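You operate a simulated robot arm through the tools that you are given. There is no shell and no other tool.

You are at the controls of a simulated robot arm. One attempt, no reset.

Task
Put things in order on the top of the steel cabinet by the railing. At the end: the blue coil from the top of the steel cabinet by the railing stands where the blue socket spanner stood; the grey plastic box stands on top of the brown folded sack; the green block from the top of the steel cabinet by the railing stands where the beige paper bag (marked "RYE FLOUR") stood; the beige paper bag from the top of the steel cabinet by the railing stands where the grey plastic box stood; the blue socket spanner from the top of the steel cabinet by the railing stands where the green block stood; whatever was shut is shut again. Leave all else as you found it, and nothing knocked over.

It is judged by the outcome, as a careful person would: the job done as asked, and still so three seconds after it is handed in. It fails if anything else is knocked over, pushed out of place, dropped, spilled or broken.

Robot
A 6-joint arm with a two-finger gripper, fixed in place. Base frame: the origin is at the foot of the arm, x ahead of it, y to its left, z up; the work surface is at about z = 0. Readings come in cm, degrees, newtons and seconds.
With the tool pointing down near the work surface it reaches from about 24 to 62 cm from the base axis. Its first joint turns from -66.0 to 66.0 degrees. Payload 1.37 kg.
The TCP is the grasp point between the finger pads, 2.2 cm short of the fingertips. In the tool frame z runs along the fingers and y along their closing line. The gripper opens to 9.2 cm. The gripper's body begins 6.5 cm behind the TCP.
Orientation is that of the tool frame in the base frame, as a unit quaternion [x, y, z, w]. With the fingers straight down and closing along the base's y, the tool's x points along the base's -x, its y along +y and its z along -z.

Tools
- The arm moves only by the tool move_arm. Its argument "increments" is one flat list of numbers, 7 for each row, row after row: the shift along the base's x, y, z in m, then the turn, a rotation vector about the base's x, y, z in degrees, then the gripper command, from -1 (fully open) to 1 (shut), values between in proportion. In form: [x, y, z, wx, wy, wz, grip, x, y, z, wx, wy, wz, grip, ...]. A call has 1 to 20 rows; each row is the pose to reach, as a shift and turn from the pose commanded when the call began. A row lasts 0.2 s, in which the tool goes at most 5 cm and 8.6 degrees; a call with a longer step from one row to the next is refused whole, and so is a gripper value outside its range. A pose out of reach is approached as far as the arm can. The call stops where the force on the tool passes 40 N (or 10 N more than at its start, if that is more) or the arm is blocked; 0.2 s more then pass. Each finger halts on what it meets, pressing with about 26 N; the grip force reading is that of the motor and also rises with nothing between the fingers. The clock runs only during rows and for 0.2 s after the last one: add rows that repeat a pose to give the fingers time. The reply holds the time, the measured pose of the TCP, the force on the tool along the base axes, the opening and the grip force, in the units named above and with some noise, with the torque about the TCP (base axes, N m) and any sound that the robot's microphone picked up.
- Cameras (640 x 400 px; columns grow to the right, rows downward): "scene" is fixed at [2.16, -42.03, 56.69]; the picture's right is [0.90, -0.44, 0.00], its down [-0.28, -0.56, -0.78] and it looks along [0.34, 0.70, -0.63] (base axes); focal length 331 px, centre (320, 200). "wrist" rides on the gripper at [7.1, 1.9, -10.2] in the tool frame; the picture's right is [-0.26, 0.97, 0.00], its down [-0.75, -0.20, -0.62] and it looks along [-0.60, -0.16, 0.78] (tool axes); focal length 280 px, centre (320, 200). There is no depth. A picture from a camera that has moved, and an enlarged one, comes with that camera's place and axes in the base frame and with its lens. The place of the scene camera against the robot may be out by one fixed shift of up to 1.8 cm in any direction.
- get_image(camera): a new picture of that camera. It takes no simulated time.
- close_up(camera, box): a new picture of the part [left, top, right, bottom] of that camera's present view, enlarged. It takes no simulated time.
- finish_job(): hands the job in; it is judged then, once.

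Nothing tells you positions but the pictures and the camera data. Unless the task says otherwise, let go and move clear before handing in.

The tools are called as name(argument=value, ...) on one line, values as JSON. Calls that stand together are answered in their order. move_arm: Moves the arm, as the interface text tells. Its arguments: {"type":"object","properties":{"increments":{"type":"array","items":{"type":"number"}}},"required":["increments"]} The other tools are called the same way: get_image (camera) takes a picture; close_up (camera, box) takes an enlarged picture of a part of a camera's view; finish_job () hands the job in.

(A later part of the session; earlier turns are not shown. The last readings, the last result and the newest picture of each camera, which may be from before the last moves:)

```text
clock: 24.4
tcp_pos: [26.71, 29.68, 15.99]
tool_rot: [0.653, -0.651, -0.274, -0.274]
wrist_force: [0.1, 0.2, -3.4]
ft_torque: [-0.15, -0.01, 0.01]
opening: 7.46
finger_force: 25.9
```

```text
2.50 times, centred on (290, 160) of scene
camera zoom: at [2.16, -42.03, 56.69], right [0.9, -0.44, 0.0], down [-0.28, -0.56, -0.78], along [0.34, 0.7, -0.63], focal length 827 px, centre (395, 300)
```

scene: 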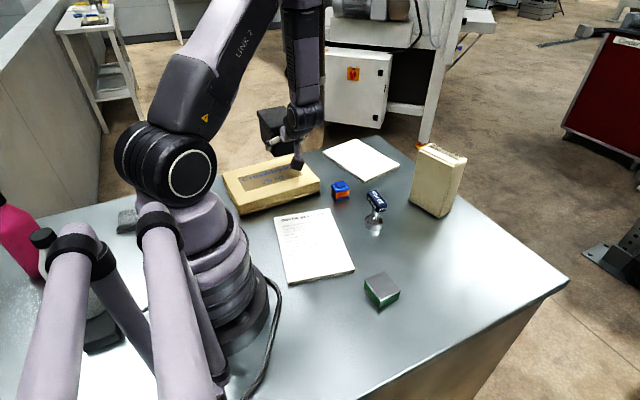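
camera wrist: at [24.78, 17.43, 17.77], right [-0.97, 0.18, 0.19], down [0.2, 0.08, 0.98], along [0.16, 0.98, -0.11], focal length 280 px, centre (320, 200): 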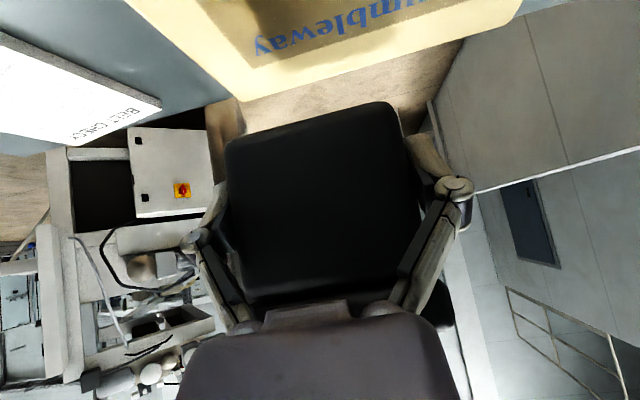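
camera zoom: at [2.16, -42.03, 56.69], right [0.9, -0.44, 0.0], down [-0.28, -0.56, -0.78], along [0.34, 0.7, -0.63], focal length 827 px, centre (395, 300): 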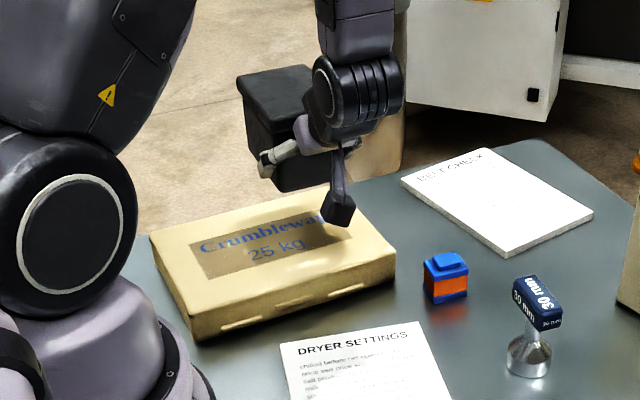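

The box hangs over the sack. I'll centre it slightly further over the sack and lower it most of the way.

move_arm(increments=[-0.001, 0.003, -0.02, 0, 0, 0, 1, -0.002, 0.006, -0.04, 0, 0, 0, 1, -0.002, 0.006, -0.055, 0, 0, 0, 1, -0.002, 0.006, -0.07, 0, 0, 0, 1, -0.002, 0.006, -0.07, 0, 0, 0, 1])

get_image(camera="wrist")

close_up(camera="scene", box=[190, 80, 390, 240])

```text
clock: 25.6
tcp_pos: [26.37, 30.24, 8.82]
tool_rot: [0.653, -0.651, -0.274, -0.274]
wrist_force: [0.1, -0.4, -3.9]
ft_torque: [-0.14, -0.01, 0.03]
opening: 7.48
finger_force: 26.0
```

```text
taken
camera wrist: at [24.34, 18.07, 10.71], right [-0.97, 0.18, 0.19], down [0.2, 0.08, 0.98], along [0.16, 0.98, -0.11], focal length 280 px, centre (320, 200)
```

wrist: 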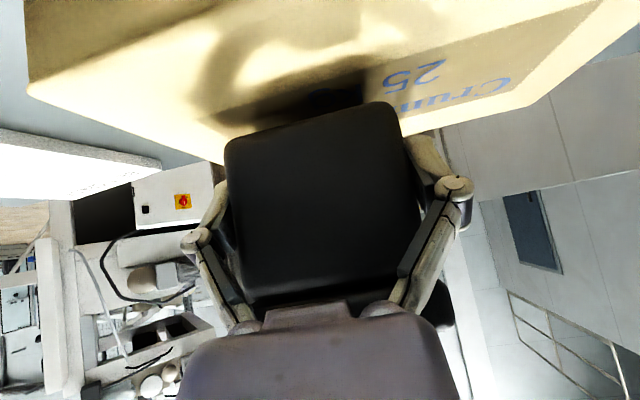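

```text
2.50 times, centred on (290, 160) of scene
camera zoom: at [2.16, -42.03, 56.69], right [0.9, -0.44, 0.0], down [-0.28, -0.56, -0.78], along [0.34, 0.7, -0.63], focal length 827 px, centre (395, 300)
```

zoom: 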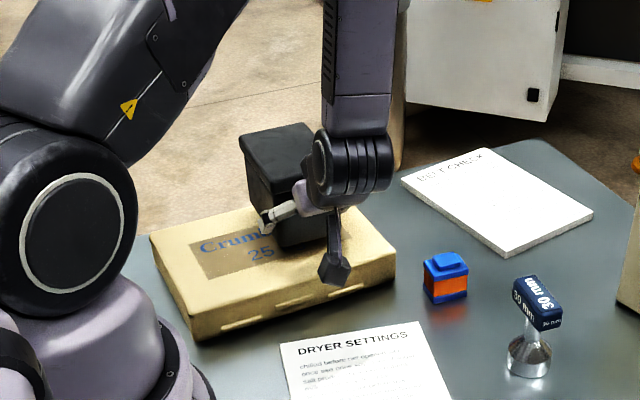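

The box bottom is about 2–3 cm above the sack. I'll lower in small steps, watching the force.

move_arm(increments=[0, 0, -0.006, 0, 0, 0, 1, 0, 0, -0.012, 0, 0, 0, 1, 0, 0, -0.017, 0, 0, 0, 1, 0, 0, -0.017, 0, 0, 0, 1])

move_arm(increments=[0, 0, -0.002, 0, 0, 0, 1, 0, 0, -0.004, 0, 0, 0, 1, 0, 0, -0.004, 0, 0, 0, 1])

```text
clock: 26.6
tcp_pos: [26.57, 30.32, 7.22]
tool_rot: [0.652, -0.651, -0.274, -0.274]
wrist_force: [0.5, -1.0, -1.4]
ft_torque: [0.08, 0.08, 0.02]
opening: 7.49
finger_force: 26.0
```

```text
clock: 27.4
tcp_pos: [26.54, 30.32, 6.99]
tool_rot: [0.652, -0.651, -0.274, -0.276]
wrist_force: [4.3, -1.7, 16.5]
ft_torque: [0.23, 0.09, -0.15]
opening: 7.49
finger_force: 25.9
```

Contact: the sack top is at about 4.4 cm and the box is pressing on it. I'll ease up a touch and look before releasing.

move_arm(increments=[0, 0, 0.002, 0, 0, 0, 1, 0, 0, 0.002, 0, 0, 0, 1])

get_image(camera="wrist")

close_up(camera="scene", box=[200, 100, 380, 240])

```text
clock: 28.0
tcp_pos: [26.43, 30.33, 6.99]
tool_rot: [0.653, -0.652, -0.274, -0.273]
wrist_force: [0.8, 0.0, -3.5]
ft_torque: [-0.06, -0.01, 0.0]
opening: 7.47
finger_force: 25.7
```

```text
taken
camera wrist: at [24.4, 18.18, 8.99], right [-0.97, 0.18, 0.19], down [0.21, 0.08, 0.97], along [0.16, 0.98, -0.12], focal length 280 px, centre (320, 200)
```

wrist: 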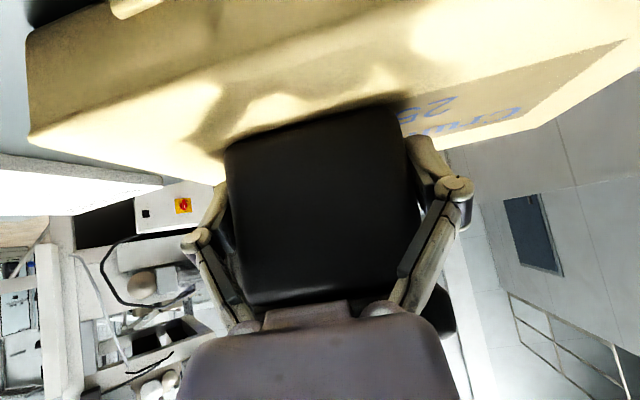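

```text
2.86 times, centred on (290, 170) of scene
camera zoom: at [2.16, -42.03, 56.69], right [0.9, -0.44, 0.0], down [-0.28, -0.56, -0.78], along [0.34, 0.7, -0.63], focal length 945 px, centre (406, 286)
```

zoom: 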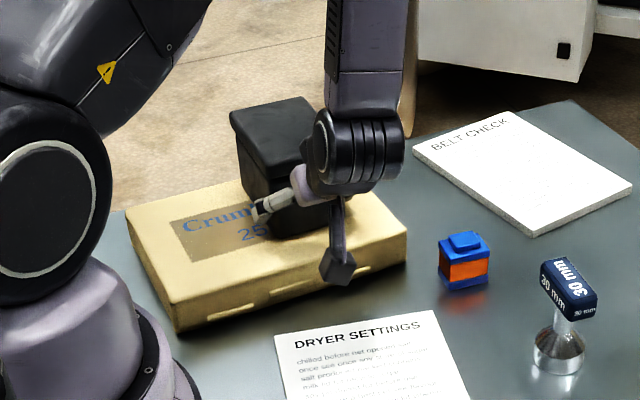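

The box is just about touching. I'll lower 1.5 mm so the sack takes its weight and open the fingers.

move_arm(increments=[0, 0, -0.0015, 0, 0, 0, 1, 0, 0, -0.0015, 0, 0, 0, 1, 0, 0, -0.0015, 0, 0, 0, -1, 0, 0, -0.0015, 0, 0, 0, -1, 0, 0, -0.0015, 0, 0, 0, -1, 0, 0, -0.0015, 0, 0, 0, -1])

get_image(camera="wrist")

close_up(camera="scene", box=[200, 100, 380, 240])

```text
clock: 29.4
tcp_pos: [26.55, 30.27, 6.89]
tool_rot: [0.652, -0.652, -0.273, -0.275]
wrist_force: [0.5, 0.0, -0.3]
ft_torque: [0.0, 0.03, 0.03]
opening: 9.22
finger_force: 0.0
```

```text
taken
camera wrist: at [24.45, 18.22, 8.87], right [-0.97, 0.18, 0.19], down [0.2, 0.08, 0.98], along [0.16, 0.98, -0.11], focal length 280 px, centre (320, 200)
```

wrist: 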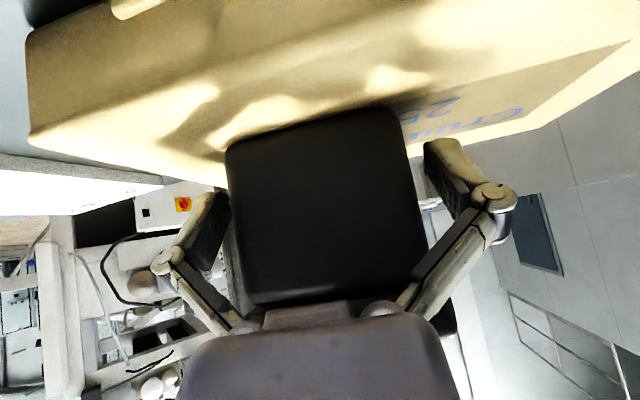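

```text
2.86 times, centred on (290, 170) of scene
camera zoom: at [2.16, -42.03, 56.69], right [0.9, -0.44, 0.0], down [-0.28, -0.56, -0.78], along [0.34, 0.7, -0.63], focal length 945 px, centre (406, 286)
```

zoom: 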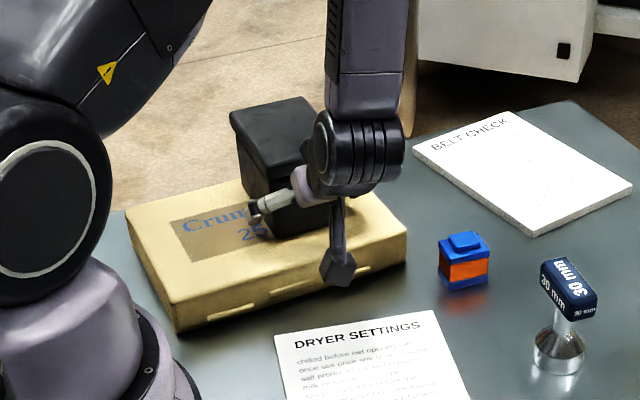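

The box stands on the sack, released. I'll retract along the finger direction, move clear to the side, then turn.

move_arm(increments=[0, -0.0125, 0.0122, 0, 0, 0, -1, 0, -0.025, 0.0245, 0, 0, 0, -1, 0, -0.0375, 0.0368, 0, 0, 0, -1, 0, -0.05, 0.049, 0, 0, 0, -1, 0.03, -0.06, 0.06, 0, 0, 0, -1, 0.06, -0.07, 0.075, 0, 0, 0, -1, 0.09, -0.072, 0.095, 0, 0, 0, -1, 0.115, -0.064, 0.13, 0, 0, 0, -1, 0.115, -0.064, 0.13, 0, 0, 0, -1])

get_image(camera="scene")

close_up(camera="scene", box=[200, 100, 380, 240])

```text
clock: 31.4
tcp_pos: [37.67, 23.66, 20.03]
tool_rot: [0.652, -0.651, -0.274, -0.274]
wrist_force: [0.0, 0.2, -0.6]
ft_torque: [0.02, 0.01, -0.01]
opening: 9.21
finger_force: 0.1
```

```text
taken
```

scene: 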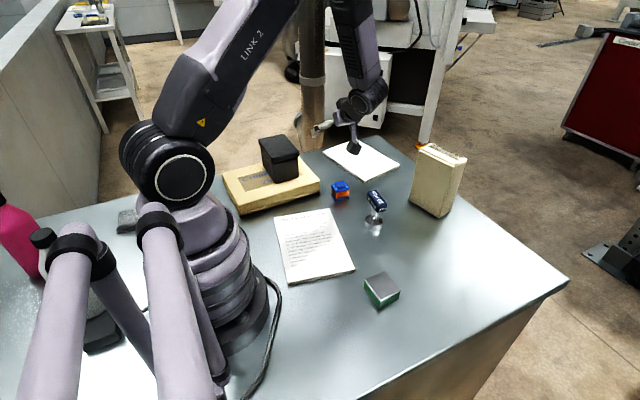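

```text
2.86 times, centred on (290, 170) of scene
camera zoom: at [2.16, -42.03, 56.69], right [0.9, -0.44, 0.0], down [-0.28, -0.56, -0.78], along [0.34, 0.7, -0.63], focal length 945 px, centre (406, 286)
```

zoom: 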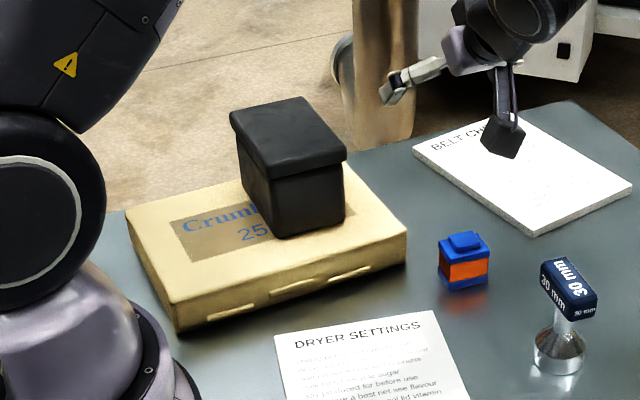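

The grey box stands shut on the sack. Next I'll turn the tool back into the arm's plane and then straighten it to point down.

move_arm(increments=[0, 0, 0, 0, 0, -7.25, -1, 0, 0, 0, 0, 0, -14.5, -1, 0, 0, 0, 0, 0, -21.7, -1, 0, 0, 0, 0, 0, -29, -1, 0, 0, 0, 0, 0, -36.2, -1, 0, 0, 0, 0, 0, -43.5, -1, 0, 0, 0, 0, 0, -50.7, -1, 0, 0, 0, 0, 0, -58, -1, 0, 0, 0, 0, 0, -58, -1])

```text
clock: 33.4
tcp_pos: [37.83, 23.9, 19.81]
tool_rot: [-0.255, 0.886, 0.107, 0.373]
wrist_force: [0.6, -0.7, 0.7]
ft_torque: [0.0, 0.05, 0.0]
opening: 9.18
finger_force: 0.1
```

move_arm(increments=[0, 0, 0, -4.05, 6.46, 0, -1, 0, 0, 0, -8.09, 12.91, 0, -1, 0, 0, 0, -12.14, 19.37, 0, -1, 0, 0, 0, -16.18, 25.82, 0, -1, 0, 0, 0, -20.23, 32.28, 0, -1, 0, 0, 0, -24.27, 38.73, 0, -1, 0, 0, 0, -24.27, 38.73, 0, -1])

get_image(camera="scene")

get_image(camera="wrist")

```text
clock: 35.0
tcp_pos: [37.76, 23.9, 19.94]
tool_rot: [-0.276, 0.961, 0.0, -0.001]
wrist_force: [0.3, -0.5, 0.9]
ft_torque: [-0.02, 0.01, 0.03]
opening: 9.21
finger_force: 0.0
```

```text
taken
```

scene: 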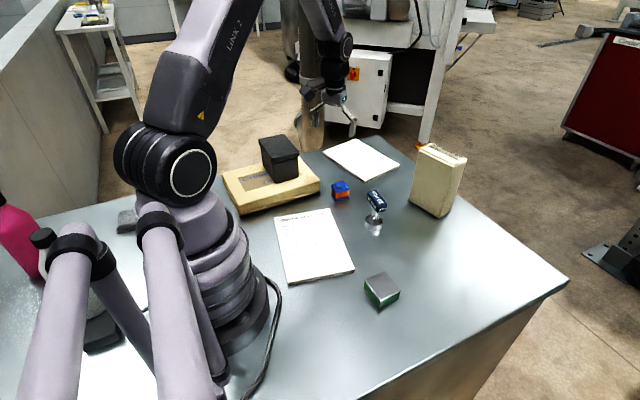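

```text
taken
camera wrist: at [30.7, 21.89, 30.06], right [-0.29, 0.96, 0.0], down [0.75, 0.23, 0.62], along [0.6, 0.18, -0.78], focal length 280 px, centre (320, 200)
```

wrist: 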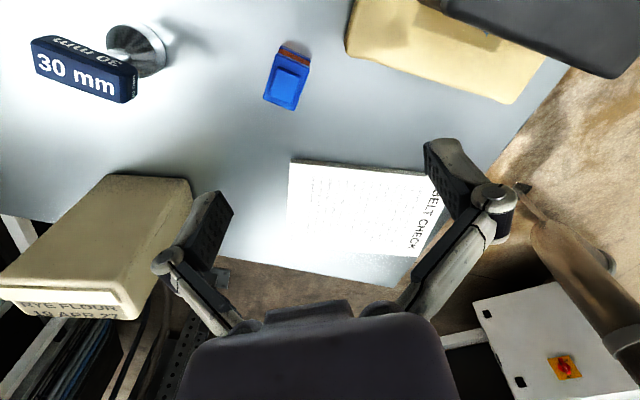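

The tool points down again. I'll go over toward the bag and turn so that the fingers close across its thin side, taking a measuring picture from above.

move_arm(increments=[0.0113, -0.021, 0.02, 0, 0, 7.9, -1, 0.0227, -0.042, 0.035, 0, 0, 15.8, -1, 0.034, -0.063, 0.05, 0, 0, 23.7, -1, 0.0453, -0.084, 0.065, 0, 0, 31.6, -1, 0.0567, -0.105, 0.08, 0, 0, 39.5, -1, 0.068, -0.126, 0.09, 0, 0, 47.4, -1, 0.0793, -0.147, 0.1, 0, 0, 55.3, -1, 0.0907, -0.168, 0.1, 0, 0, 63.2, -1, 0.102, -0.189, 0.1, 0, 0, 71.1, -1, 0.102, -0.189, 0.1, 0, 0, 71.1, -1])

get_image(camera="wrist")

close_up(camera="wrist", box=[200, 0, 440, 150])

```text
clock: 37.2
tcp_pos: [47.98, 4.85, 30.02]
tool_rot: [0.784, -0.621, 0.001, 0.0]
wrist_force: [0.0, 0.3, 0.5]
ft_torque: [-0.02, 0.04, 0.03]
opening: 9.2
finger_force: 0.0
```

```text
taken
camera wrist: at [47.66, -2.39, 40.12], right [-1.0, 0.03, 0.0], down [0.03, 0.78, 0.62], along [0.02, 0.62, -0.78], focal length 280 px, centre (320, 200)
```

wrist: 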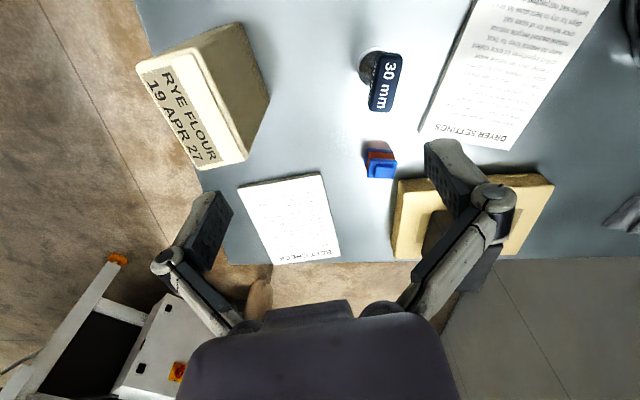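

```text
2.67 times, centred on (320, 75) of wrist
camera zoom: at [47.66, -2.39, 40.12], right [-1.0, 0.03, 0.0], down [0.03, 0.78, 0.62], along [0.02, 0.62, -0.78], focal length 748 px, centre (320, 533)
```

zoom: 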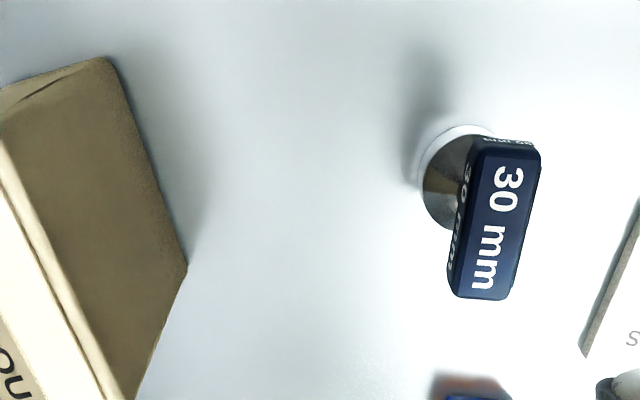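

The bag's centre works out at about (58.8, 7.2), about 5.1 cm thick, 16.2 cm tall, turned 13.5°. I'll move right above it and check alignment.

move_arm(increments=[0.022, 0.005, -0.01, 0, 0, 0, -1, 0.044, 0.01, -0.025, 0, 0, 0, -1, 0.066, 0.0145, -0.04, 0, 0, 0, -1, 0.088, 0.019, -0.06, 0, 0, 0, -1, 0.1077, 0.0235, -0.08, 0, 0, 0.3, -1, 0.1077, 0.0235, -0.08, 0, 0, 0.3, -1, 0.1077, 0.0235, -0.08, 0, 0, 0.3, -1])

get_image(camera="wrist")

close_up(camera="scene", box=[340, 60, 520, 230])

```text
clock: 38.8
tcp_pos: [58.81, 7.43, 21.68]
tool_rot: [0.785, -0.619, 0.001, 0.001]
wrist_force: [-0.3, -0.4, -0.1]
ft_torque: [0.03, -0.03, -0.04]
opening: 9.21
finger_force: 0.0
```

```text
taken
camera wrist: at [58.48, 0.12, 31.83], right [-1.0, 0.03, 0.0], down [0.02, 0.78, 0.62], along [0.02, 0.62, -0.78], focal length 280 px, centre (320, 200)
```

wrist: 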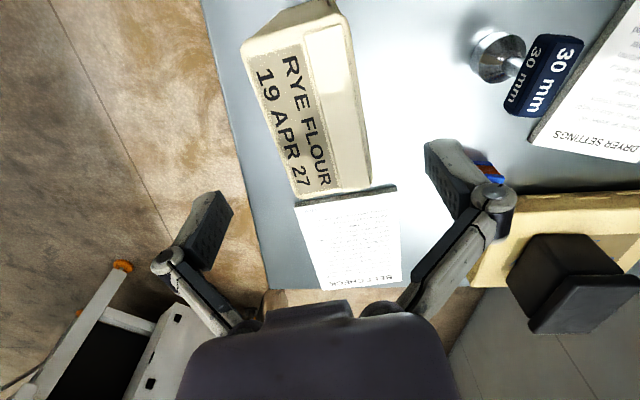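

```text
2.35 times, centred on (430, 145) of scene
camera zoom: at [2.16, -42.03, 56.69], right [0.9, -0.44, 0.0], down [-0.28, -0.56, -0.78], along [0.34, 0.7, -0.63], focal length 778 px, centre (61, 329)
```

zoom: 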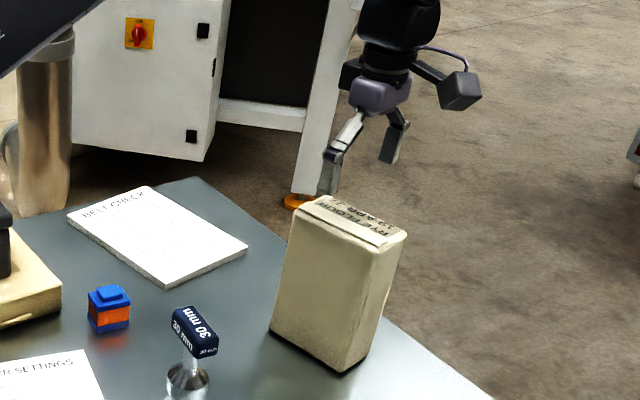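

The open fingers straddle the bag's thickness well centred. I'll descend to grip height (TCP about 13 cm) and close.

move_arm(increments=[0, -0.002, -0.02, 0, 0, 0, -1, 0, -0.002, -0.04, 0, 0, 0, -1, 0, -0.002, -0.06, 0, 0, 0, -1, 0, -0.002, -0.075, 0, 0, 0, -1, 0, -0.002, -0.088, 0, 0, 0, -1, 0, -0.002, -0.088, 0, 0, 0, -1])

get_image(camera="wrist")

close_up(camera="scene", box=[340, 60, 520, 230])

```text
clock: 40.2
tcp_pos: [58.83, 7.01, 12.98]
tool_rot: [0.786, -0.618, 0.001, 0.001]
wrist_force: [0.7, 0.0, 0.7]
ft_torque: [-0.01, -0.04, -0.01]
opening: 9.19
finger_force: 0.0
```

```text
taken
camera wrist: at [58.59, -0.24, 23.05], right [-1.0, 0.03, 0.0], down [0.02, 0.78, 0.62], along [0.02, 0.62, -0.78], focal length 280 px, centre (320, 200)
```

wrist: 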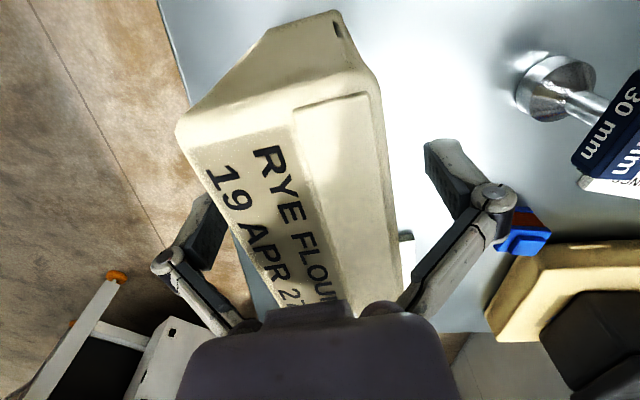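

```text
2.35 times, centred on (430, 145) of scene
camera zoom: at [2.16, -42.03, 56.69], right [0.9, -0.44, 0.0], down [-0.28, -0.56, -0.78], along [0.34, 0.7, -0.63], focal length 778 px, centre (61, 329)
```

zoom: 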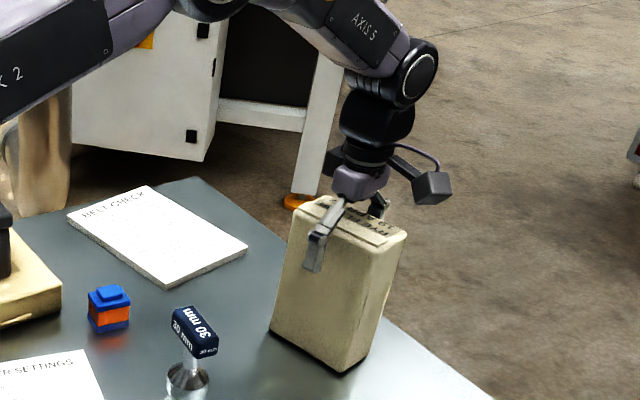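

Aligned on the bag's middle. Closing the fingers now.

move_arm(increments=[0, 0, 0, 0, 0, 0, 1, 0, 0, 0, 0, 0, 0, 1, 0, 0, 0, 0, 0, 0, 1, 0, 0, 0, 0, 0, 0, 1, 0, 0, 0, 0, 0, 0, 1, 0, 0, 0, 0, 0, 0, 1])

move_arm(increments=[0, 0, 0.005, 0, 0, 0, 1, 0, 0, 0.01, 0, 0, 0, 1, 0, 0, 0.015, 0, 0, 0, 1, 0, 0, 0.015, 0, 0, 0, 1])

get_image(camera="wrist")

close_up(camera="scene", box=[340, 60, 520, 230])

```text
clock: 41.6
tcp_pos: [58.97, 6.98, 12.93]
tool_rot: [0.785, -0.619, 0.002, 0.0]
wrist_force: [3.5, 1.5, 7.9]
ft_torque: [0.03, 0.0, -0.17]
opening: 5.88
finger_force: 26.5
```

```text
clock: 42.6
tcp_pos: [59.01, 7.07, 14.66]
tool_rot: [0.785, -0.619, -0.001, 0.001]
wrist_force: [0.6, -0.9, -8.8]
ft_torque: [0.01, 0.02, 0.03]
opening: 5.8
finger_force: 25.7
```

```text
taken
camera wrist: at [58.58, -0.07, 24.71], right [-1.0, 0.03, 0.0], down [0.02, 0.78, 0.62], along [0.02, 0.62, -0.78], focal length 280 px, centre (320, 200)
```

wrist: 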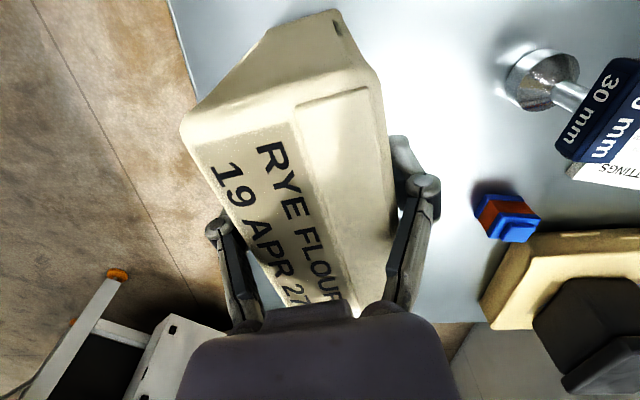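

```text
2.35 times, centred on (430, 145) of scene
camera zoom: at [2.17, -42.03, 56.69], right [0.9, -0.44, 0.0], down [-0.28, -0.56, -0.78], along [0.34, 0.7, -0.63], focal length 778 px, centre (61, 329)
```

zoom: 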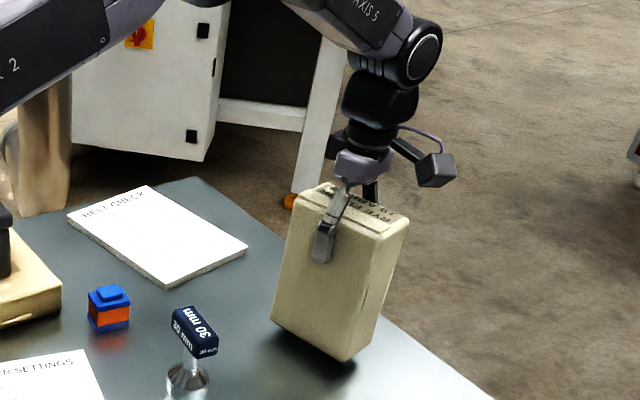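

The bag is up (about 0.9 kg) and upright. I'll raise it a little more and carry it to where the grey box stood.

move_arm(increments=[0, 0, 0.012, 0, 0, 0, 1, 0, 0, 0.025, 0, 0, 0, 1, -0.004, -0.011, 0.03, 0, 0, 0, 1, -0.011, -0.03, 0.03, 0, 0, 0, 1, -0.018, -0.05, 0.03, 0, 0, 0, 1, -0.0255, -0.07, 0.03, 0, 0, 0, 1, -0.033, -0.09, 0.03, 0, 0, 0, 1, -0.04, -0.11, 0.03, 0, 0, 0, 1, -0.047, -0.13, 0.03, 0, 0, 0, 1, -0.053, -0.147, 0.03, 0, 0, 0, 1, -0.058, -0.16, 0.03, 0, 0, 0, 1, -0.058, -0.16, 0.03, 0, 0, 0, 1, -0.058, -0.16, 0.03, 0, 0, 0, 1])

get_image(camera="wrist")

get_image(camera="scene")

```text
clock: 45.4
tcp_pos: [53.16, -9.02, 17.55]
tool_rot: [0.786, -0.619, 0.0, 0.0]
wrist_force: [-0.4, 0.1, -9.5]
ft_torque: [-0.01, -0.01, 0.07]
opening: 5.79
finger_force: 25.7
```

```text
taken
camera wrist: at [52.81, -16.18, 27.64], right [-1.0, 0.03, 0.0], down [0.02, 0.78, 0.62], along [0.02, 0.62, -0.78], focal length 280 px, centre (320, 200)
```

wrist: 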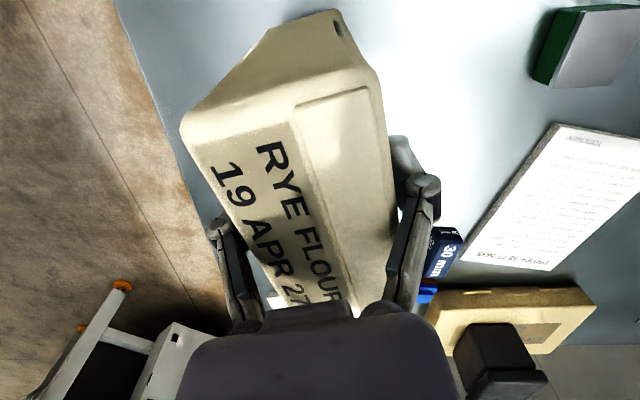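

```text
taken
```

scene: 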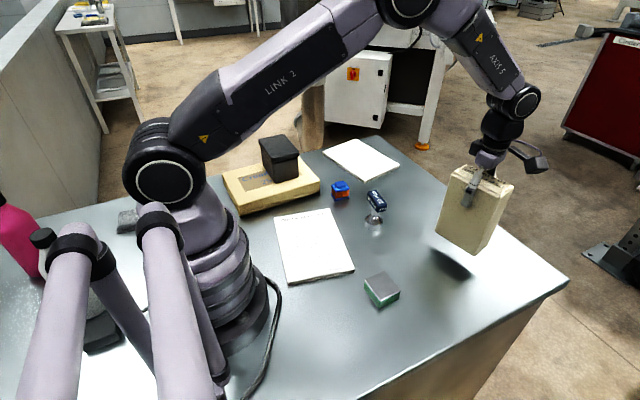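

The bag hangs over the old box spot at (53.2, -9.0). I'll lower it to just above the surface, then feel for contact.

move_arm(increments=[0, 0, -0.01, 0, 0, 0, 1, 0, 0, -0.02, 0, 0, 0, 1, 0, 0, -0.03, 0, 0, 0, 1, 0, 0, -0.037, 0, 0, 0, 1, 0, 0, -0.037, 0, 0, 0, 1])

move_arm(increments=[0, 0, -0.003, 0, 0, 0, 1, 0, 0, -0.005, 0, 0, 0, 1, 0, 0, -0.005, 0, 0, 0, 1])

get_image(camera="scene")

```text
clock: 46.6
tcp_pos: [53.01, -8.68, 13.79]
tool_rot: [0.785, -0.619, 0.001, 0.0]
wrist_force: [0.2, 0.1, -9.5]
ft_torque: [0.01, -0.01, -0.01]
opening: 5.78
finger_force: 26.2
```

```text
clock: 47.4
tcp_pos: [52.94, -8.78, 13.31]
tool_rot: [0.785, -0.62, 0.0, 0.001]
wrist_force: [0.4, 0.1, -8.2]
ft_torque: [0.01, -0.01, 0.03]
opening: 5.79
finger_force: 26.0
```

```text
taken
```

scene: 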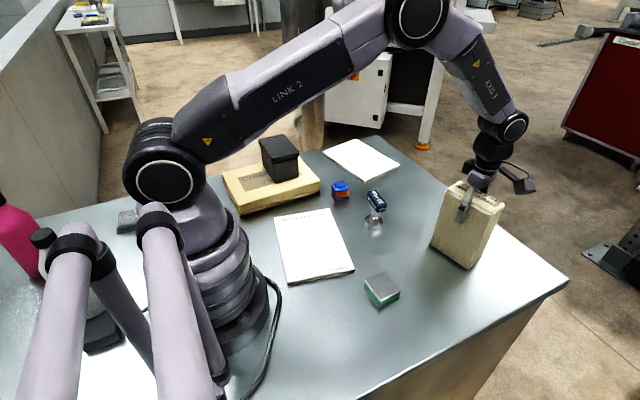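

move_arm(increments=[0, 0, -0.002, 0, 0, 0, 1, 0, 0, -0.003, 0, 0, 0, 1, 0, 0, -0.003, 0, 0, 0, 1])

```text
clock: 48.2
tcp_pos: [53.16, -8.88, 13.14]
tool_rot: [0.785, -0.619, 0.001, -0.001]
wrist_force: [-11.3, 2.8, 21.2]
ft_torque: [0.11, 0.56, -0.06]
opening: 5.81
finger_force: 26.1
```

The bag has touched down. I'll ease off slightly to reduce the pressure, then check.

move_arm(increments=[0, 0, 0.0015, 0, 0, 0, 1, 0, 0, 0.0015, 0, 0, 0, 1])

get_image(camera="wrist")

close_up(camera="scene", box=[400, 140, 540, 290])

```text
clock: 48.8
tcp_pos: [53.14, -8.82, 13.19]
tool_rot: [0.785, -0.619, 0.001, 0.0]
wrist_force: [-6.8, 0.4, 12.3]
ft_torque: [-0.2, 0.23, -0.03]
opening: 5.8
finger_force: 26.3
```

```text
taken
camera wrist: at [52.81, -16.09, 23.24], right [-1.0, 0.03, 0.0], down [0.02, 0.78, 0.62], along [0.02, 0.62, -0.78], focal length 280 px, centre (320, 200)
```

wrist: 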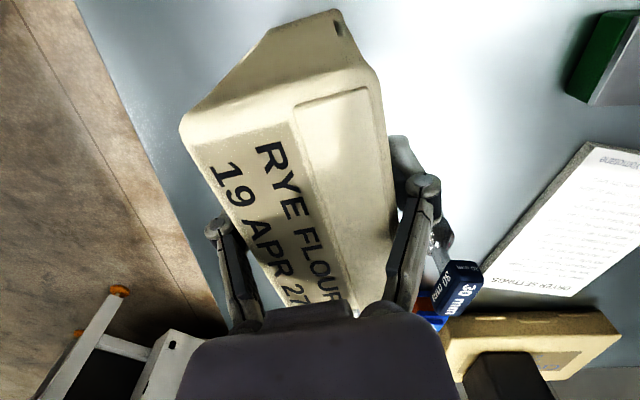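

```text
2.67 times, centred on (470, 215) of scene
camera zoom: at [2.15, -42.03, 56.69], right [0.9, -0.44, 0.0], down [-0.28, -0.56, -0.78], along [0.34, 0.7, -0.63], focal length 882 px, centre (-80, 160)
```

zoom: 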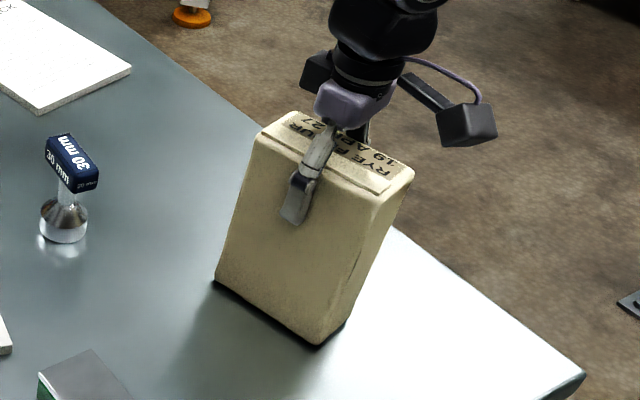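

move_arm(increments=[0, 0, 0.0012, 0, 0, 0, 1, 0, 0, 0.0012, 0, 0, 0, 1])

```text
clock: 49.4
tcp_pos: [53.09, -8.88, 13.33]
tool_rot: [0.785, -0.619, -0.001, 0.0]
wrist_force: [0.3, -0.6, -8.6]
ft_torque: [-0.02, 0.04, 0.0]
opening: 5.8
finger_force: 26.2
```

The bag is just at the surface. I'll lower half a millimetre and open the fingers slowly.

move_arm(increments=[0, 0, -0.0007, 0, 0, 0, 1, 0, 0, -0.0007, 0, 0, 0, 1, 0, 0, -0.0007, 0, 0, 0, -0.2, 0, 0, -0.0007, 0, 0, 0, -0.5, 0, 0, -0.0007, 0, 0, 0, -1, 0, 0, -0.0007, 0, 0, 0, -1, 0, 0, -0.0007, 0, 0, 0, -1])

get_image(camera="wrist")

close_up(camera="scene", box=[400, 140, 540, 290])

```text
clock: 51.0
tcp_pos: [52.96, -8.78, 13.25]
tool_rot: [0.785, -0.619, 0.001, 0.0]
wrist_force: [0.0, -0.9, 0.7]
ft_torque: [-0.01, 0.02, 0.03]
opening: 9.2
finger_force: 0.1
```

```text
taken
camera wrist: at [52.75, -16.1, 23.4], right [-1.0, 0.03, 0.0], down [0.02, 0.78, 0.62], along [0.02, 0.62, -0.78], focal length 280 px, centre (320, 200)
```

wrist: 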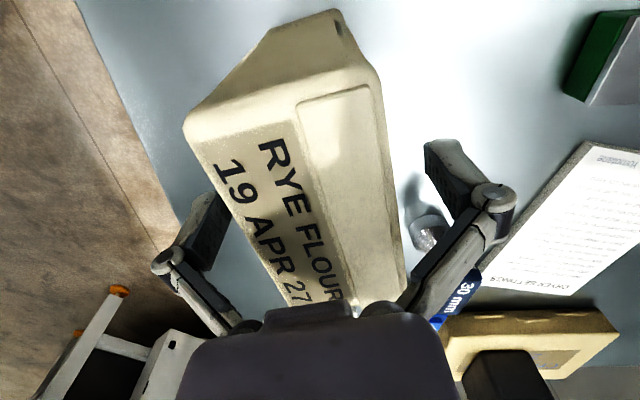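

```text
2.67 times, centred on (470, 215) of scene
camera zoom: at [2.16, -42.03, 56.69], right [0.9, -0.44, 0.0], down [-0.28, -0.56, -0.78], along [0.34, 0.7, -0.63], focal length 882 px, centre (-80, 160)
```

zoom: 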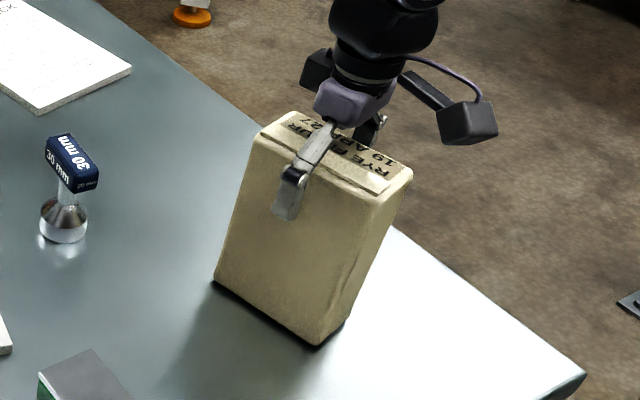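

The bag stands where the box was. I'll rise straight up clear of it, then go over to the green block.

move_arm(increments=[0, 0, 0.02, 0, 0, 0, -1, 0, 0, 0.045, 0, 0, 0, -1, 0, 0, 0.075, 0, 0, 0, -1, 0, 0, 0.105, 0, 0, 0, -1, -0.024, -0.0025, 0.12, 0, 0, -1.5, -1, -0.05, -0.005, 0.12, 0, 0, -3, -1, -0.078, -0.008, 0.11, 0, 0, -4.5, -1, -0.107, -0.011, 0.1, 0, 0, -6, -1, -0.136, -0.014, 0.09, 0, 0, -7.5, -1, -0.165, -0.017, 0.08, 0, 0, -9, -1, -0.194, -0.02, 0.065, 0, 0, -10.5, -1, -0.221, -0.0225, 0.05, 0, 0, -11.9, -1, -0.221, -0.0225, 0.05, 0, 0, -11.9, -1])

get_image(camera="wrist")

get_image(camera="scene")

```text
clock: 53.8
tcp_pos: [30.9, -11.35, 18.33]
tool_rot: [0.716, -0.698, 0.0, 0.001]
wrist_force: [-0.5, -0.2, -0.8]
ft_torque: [-0.02, -0.01, -0.02]
opening: 9.17
finger_force: 0.1
```

```text
taken
camera wrist: at [29.08, -18.36, 28.5], right [-0.97, 0.23, 0.0], down [0.18, 0.76, 0.62], along [0.15, 0.61, -0.78], focal length 280 px, centre (320, 200)
```

wrist: 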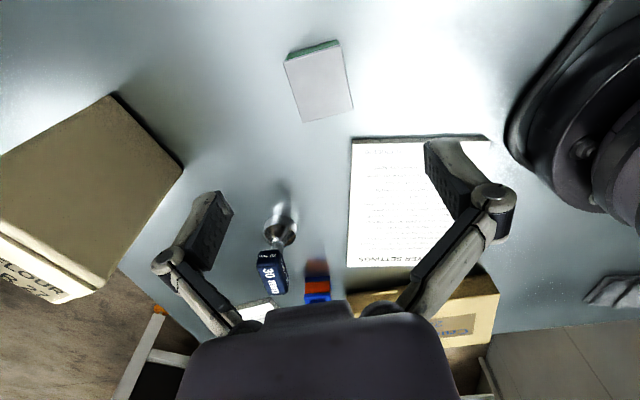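

```text
taken
```

scene: 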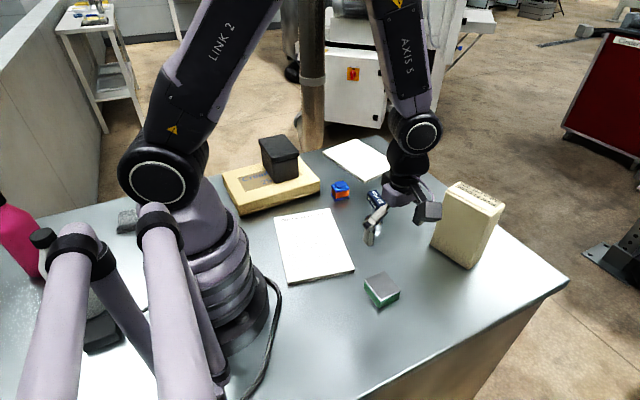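

close_up(camera="wrist", box=[260, 20, 380, 140])

close_up(camera="scene", box=[350, 260, 420, 320])

```text
3.33 times, centred on (320, 80) of wrist
camera zoom: at [29.08, -18.36, 28.5], right [-0.97, 0.23, 0.0], down [0.18, 0.76, 0.62], along [0.15, 0.61, -0.78], focal length 935 px, centre (320, 600)
```

zoom: 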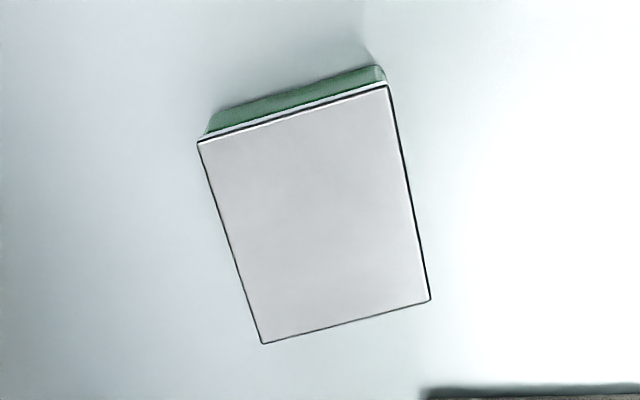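

```text
6.67 times, centred on (385, 290) of scene
camera zoom: at [2.16, -42.03, 56.69], right [0.9, -0.44, 0.0], down [-0.28, -0.56, -0.78], along [0.34, 0.7, -0.63], focal length 2204 px, centre (-113, -400)
```

zoom: 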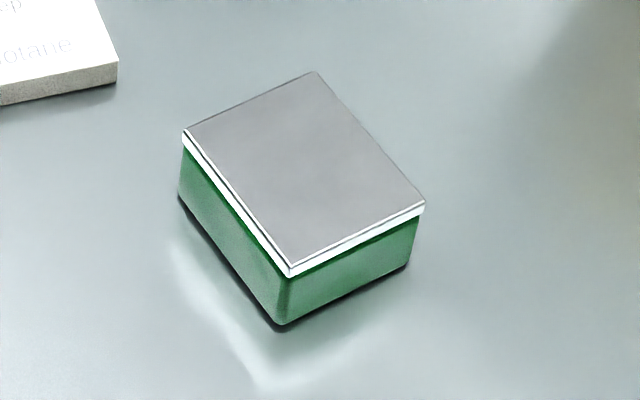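

The green block is centred near (30.9, -10.8), about 4.9 × 5.5 × 2.9 cm, nearly square to the axes. I'll lower the open fingers over it.

move_arm(increments=[0, 0.002, -0.03, 0, 0, 0, -1, 0, 0.004, -0.06, 0, 0, 0, -1, 0, 0.004, -0.09, 0, 0, 0, -1, 0, 0.004, -0.11, 0, 0, 0, -1, 0, 0.004, -0.11, 0, 0, 0, -1, 0, 0.004, -0.11, 0, 0, 0, -1])

get_image(camera="wrist")

close_up(camera="scene", box=[310, 190, 470, 330])

```text
clock: 55.2
tcp_pos: [30.88, -11.01, 7.2]
tool_rot: [0.717, -0.697, 0.001, 0.0]
wrist_force: [-0.1, -1.0, 0.0]
ft_torque: [0.0, 0.06, 0.02]
opening: 9.23
finger_force: 0.2
```

```text
taken
camera wrist: at [29.05, -17.97, 17.31], right [-0.97, 0.23, 0.0], down [0.18, 0.76, 0.62], along [0.15, 0.61, -0.78], focal length 280 px, centre (320, 200)
```

wrist: 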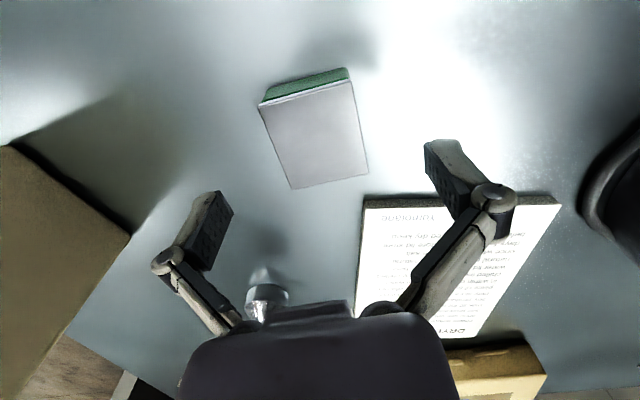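

```text
2.86 times, centred on (390, 260) of scene
camera zoom: at [2.16, -42.03, 56.69], right [0.9, -0.44, 0.0], down [-0.28, -0.56, -0.78], along [0.34, 0.7, -0.63], focal length 945 px, centre (120, 29)
```

zoom: 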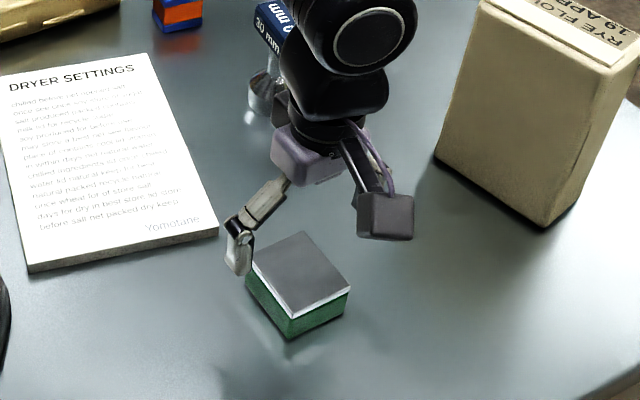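

The block is centred between the fingers. Going down to the grip height.

move_arm(increments=[0, 0.001, -0.015, 0, 0, 0, -1, 0, 0.002, -0.03, 0, 0, 0, -1, 0, 0.002, -0.04, 0, 0, 0, -1, 0, 0.002, -0.0455, 0, 0, 0, -1, 0, 0.002, -0.0455, 0, 0, 0, -1])

get_image(camera="wrist")

close_up(camera="scene", box=[310, 190, 470, 330])

```text
clock: 56.4
tcp_pos: [30.94, -10.64, 2.7]
tool_rot: [0.717, -0.697, 0.001, 0.001]
wrist_force: [-0.8, 0.5, 0.5]
ft_torque: [0.03, 0.0, -0.03]
opening: 9.19
finger_force: 0.1
```

```text
taken
camera wrist: at [29.1, -17.66, 12.83], right [-0.97, 0.23, 0.0], down [0.18, 0.76, 0.62], along [0.15, 0.61, -0.78], focal length 280 px, centre (320, 200)
```

wrist: 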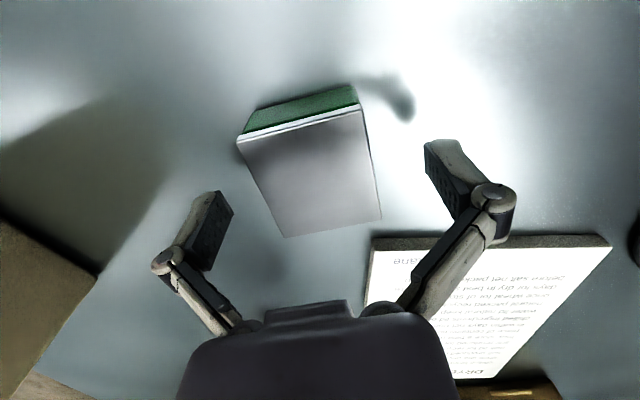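

```text
2.86 times, centred on (390, 260) of scene
camera zoom: at [2.16, -42.03, 56.69], right [0.9, -0.44, 0.0], down [-0.28, -0.56, -0.78], along [0.34, 0.7, -0.63], focal length 945 px, centre (120, 29)
```

zoom: 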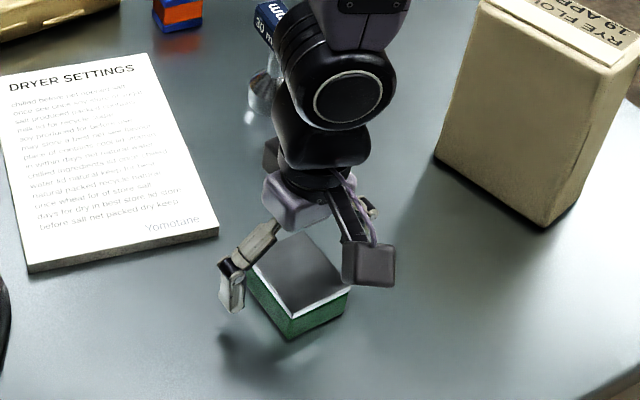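

The block sits between the fingers, tips just above the surface. Closing.

move_arm(increments=[0, 0, 0, 0, 0, 0, 1, 0, 0, 0, 0, 0, 0, 1, 0, 0, 0, 0, 0, 0, 1, 0, 0, 0, 0, 0, 0, 1, 0, 0, 0, 0, 0, 0, 1, 0, 0, 0, 0, 0, 0, 1, 0, 0, 0, 0, 0, 0, 1])

move_arm(increments=[0, 0, 0.008, 0, 0, 0, 1, 0, 0, 0.02, 0, 0, 0, 1, 0, 0, 0.03, 0, 0, 0, 1, 0, 0, 0.03, 0, 0, 0, 1])

get_image(camera="wrist")

close_up(camera="scene", box=[310, 190, 470, 330])

```text
clock: 58.0
tcp_pos: [30.91, -10.63, 2.8]
tool_rot: [0.717, -0.697, 0.002, 0.0]
wrist_force: [4.6, -0.2, 8.1]
ft_torque: [-0.08, -0.06, -0.01]
opening: 4.99
finger_force: 26.1
```

```text
clock: 59.0
tcp_pos: [30.99, -10.49, 5.83]
tool_rot: [0.717, -0.697, 0.0, 0.0]
wrist_force: [-0.9, 0.0, -3.9]
ft_torque: [-0.01, -0.02, -0.02]
opening: 4.99
finger_force: 25.9
```

```text
taken
camera wrist: at [29.18, -17.54, 15.87], right [-0.97, 0.23, 0.0], down [0.18, 0.76, 0.62], along [0.15, 0.61, -0.78], focal length 280 px, centre (320, 200)
```

wrist: 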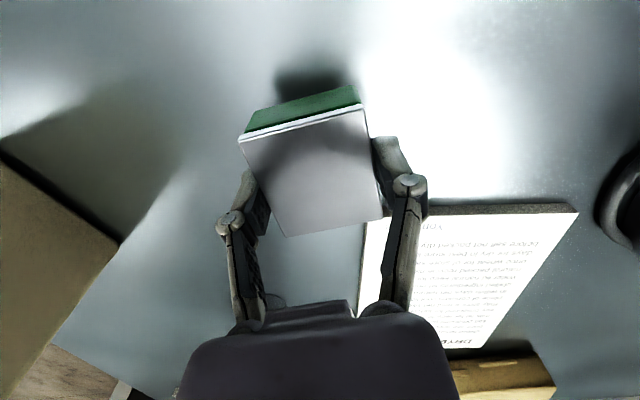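

```text
2.86 times, centred on (390, 260) of scene
camera zoom: at [2.16, -42.03, 56.69], right [0.9, -0.44, 0.0], down [-0.28, -0.56, -0.78], along [0.34, 0.7, -0.63], focal length 945 px, centre (120, 29)
```

zoom: 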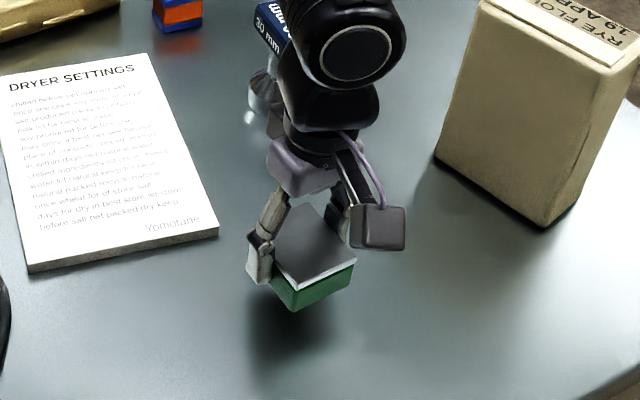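

The green block is held. I'll lift it well above everything, carry it to where the bag stood, and turn the tool so the camera arm stays clear of the bag.

move_arm(increments=[0, 0, 0.03, 0, 0, 0, 1, 0, 0, 0.07, 0, 0, 0, 1, 0, 0, 0.11, 0, 0, 0, 1, 0, 0, 0.15, 0, 0, 0, 1, 0.0233, 0.0147, 0.17, 0, 0, -7.6, 1, 0.0467, 0.0294, 0.182, 0, 0, -15.2, 1, 0.07, 0.0441, 0.182, 0, 0, -22.8, 1, 0.0933, 0.0588, 0.182, 0, 0, -30.4, 1, 0.1167, 0.0735, 0.182, 0, 0, -38, 1, 0.14, 0.0882, 0.182, 0, 0, -45.6, 1, 0.1633, 0.103, 0.182, 0, 0, -53.2, 1, 0.1867, 0.1177, 0.182, 0, 0, -60.8, 1, 0.21, 0.1324, 0.182, 0, 0, -68.4, 1, 0.2333, 0.1471, 0.182, 0, 0, -76, 1, 0.2567, 0.1618, 0.182, 0, 0, -83.6, 1, 0.28, 0.1765, 0.182, 0, 0, -91.3, 1, 0.28, 0.1765, 0.182, 0, 0, -91.3, 1, 0.28, 0.1765, 0.182, 0, 0, -91.3, 1])

get_image(camera="wrist")

get_image(camera="scene")

```text
clock: 62.8
tcp_pos: [58.76, 6.96, 24.0]
tool_rot: [-0.003, 1.0, 0.0, -0.001]
wrist_force: [-0.2, 0.1, -4.2]
ft_torque: [0.0, 0.0, 0.0]
opening: 4.98
finger_force: 25.9
```

```text
taken
camera wrist: at [51.6, 9.04, 34.17], right [0.26, 0.97, 0.0], down [0.76, -0.2, 0.62], along [0.6, -0.16, -0.78], focal length 280 px, centre (320, 200)
```

wrist: 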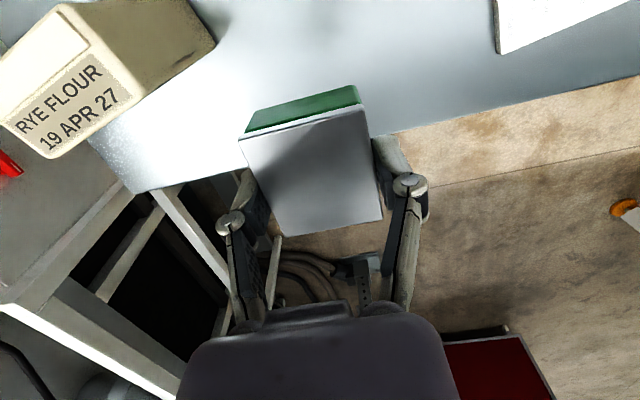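

```text
taken
```

scene: 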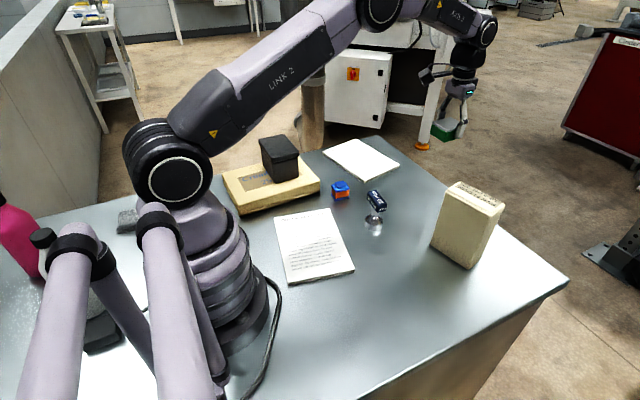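

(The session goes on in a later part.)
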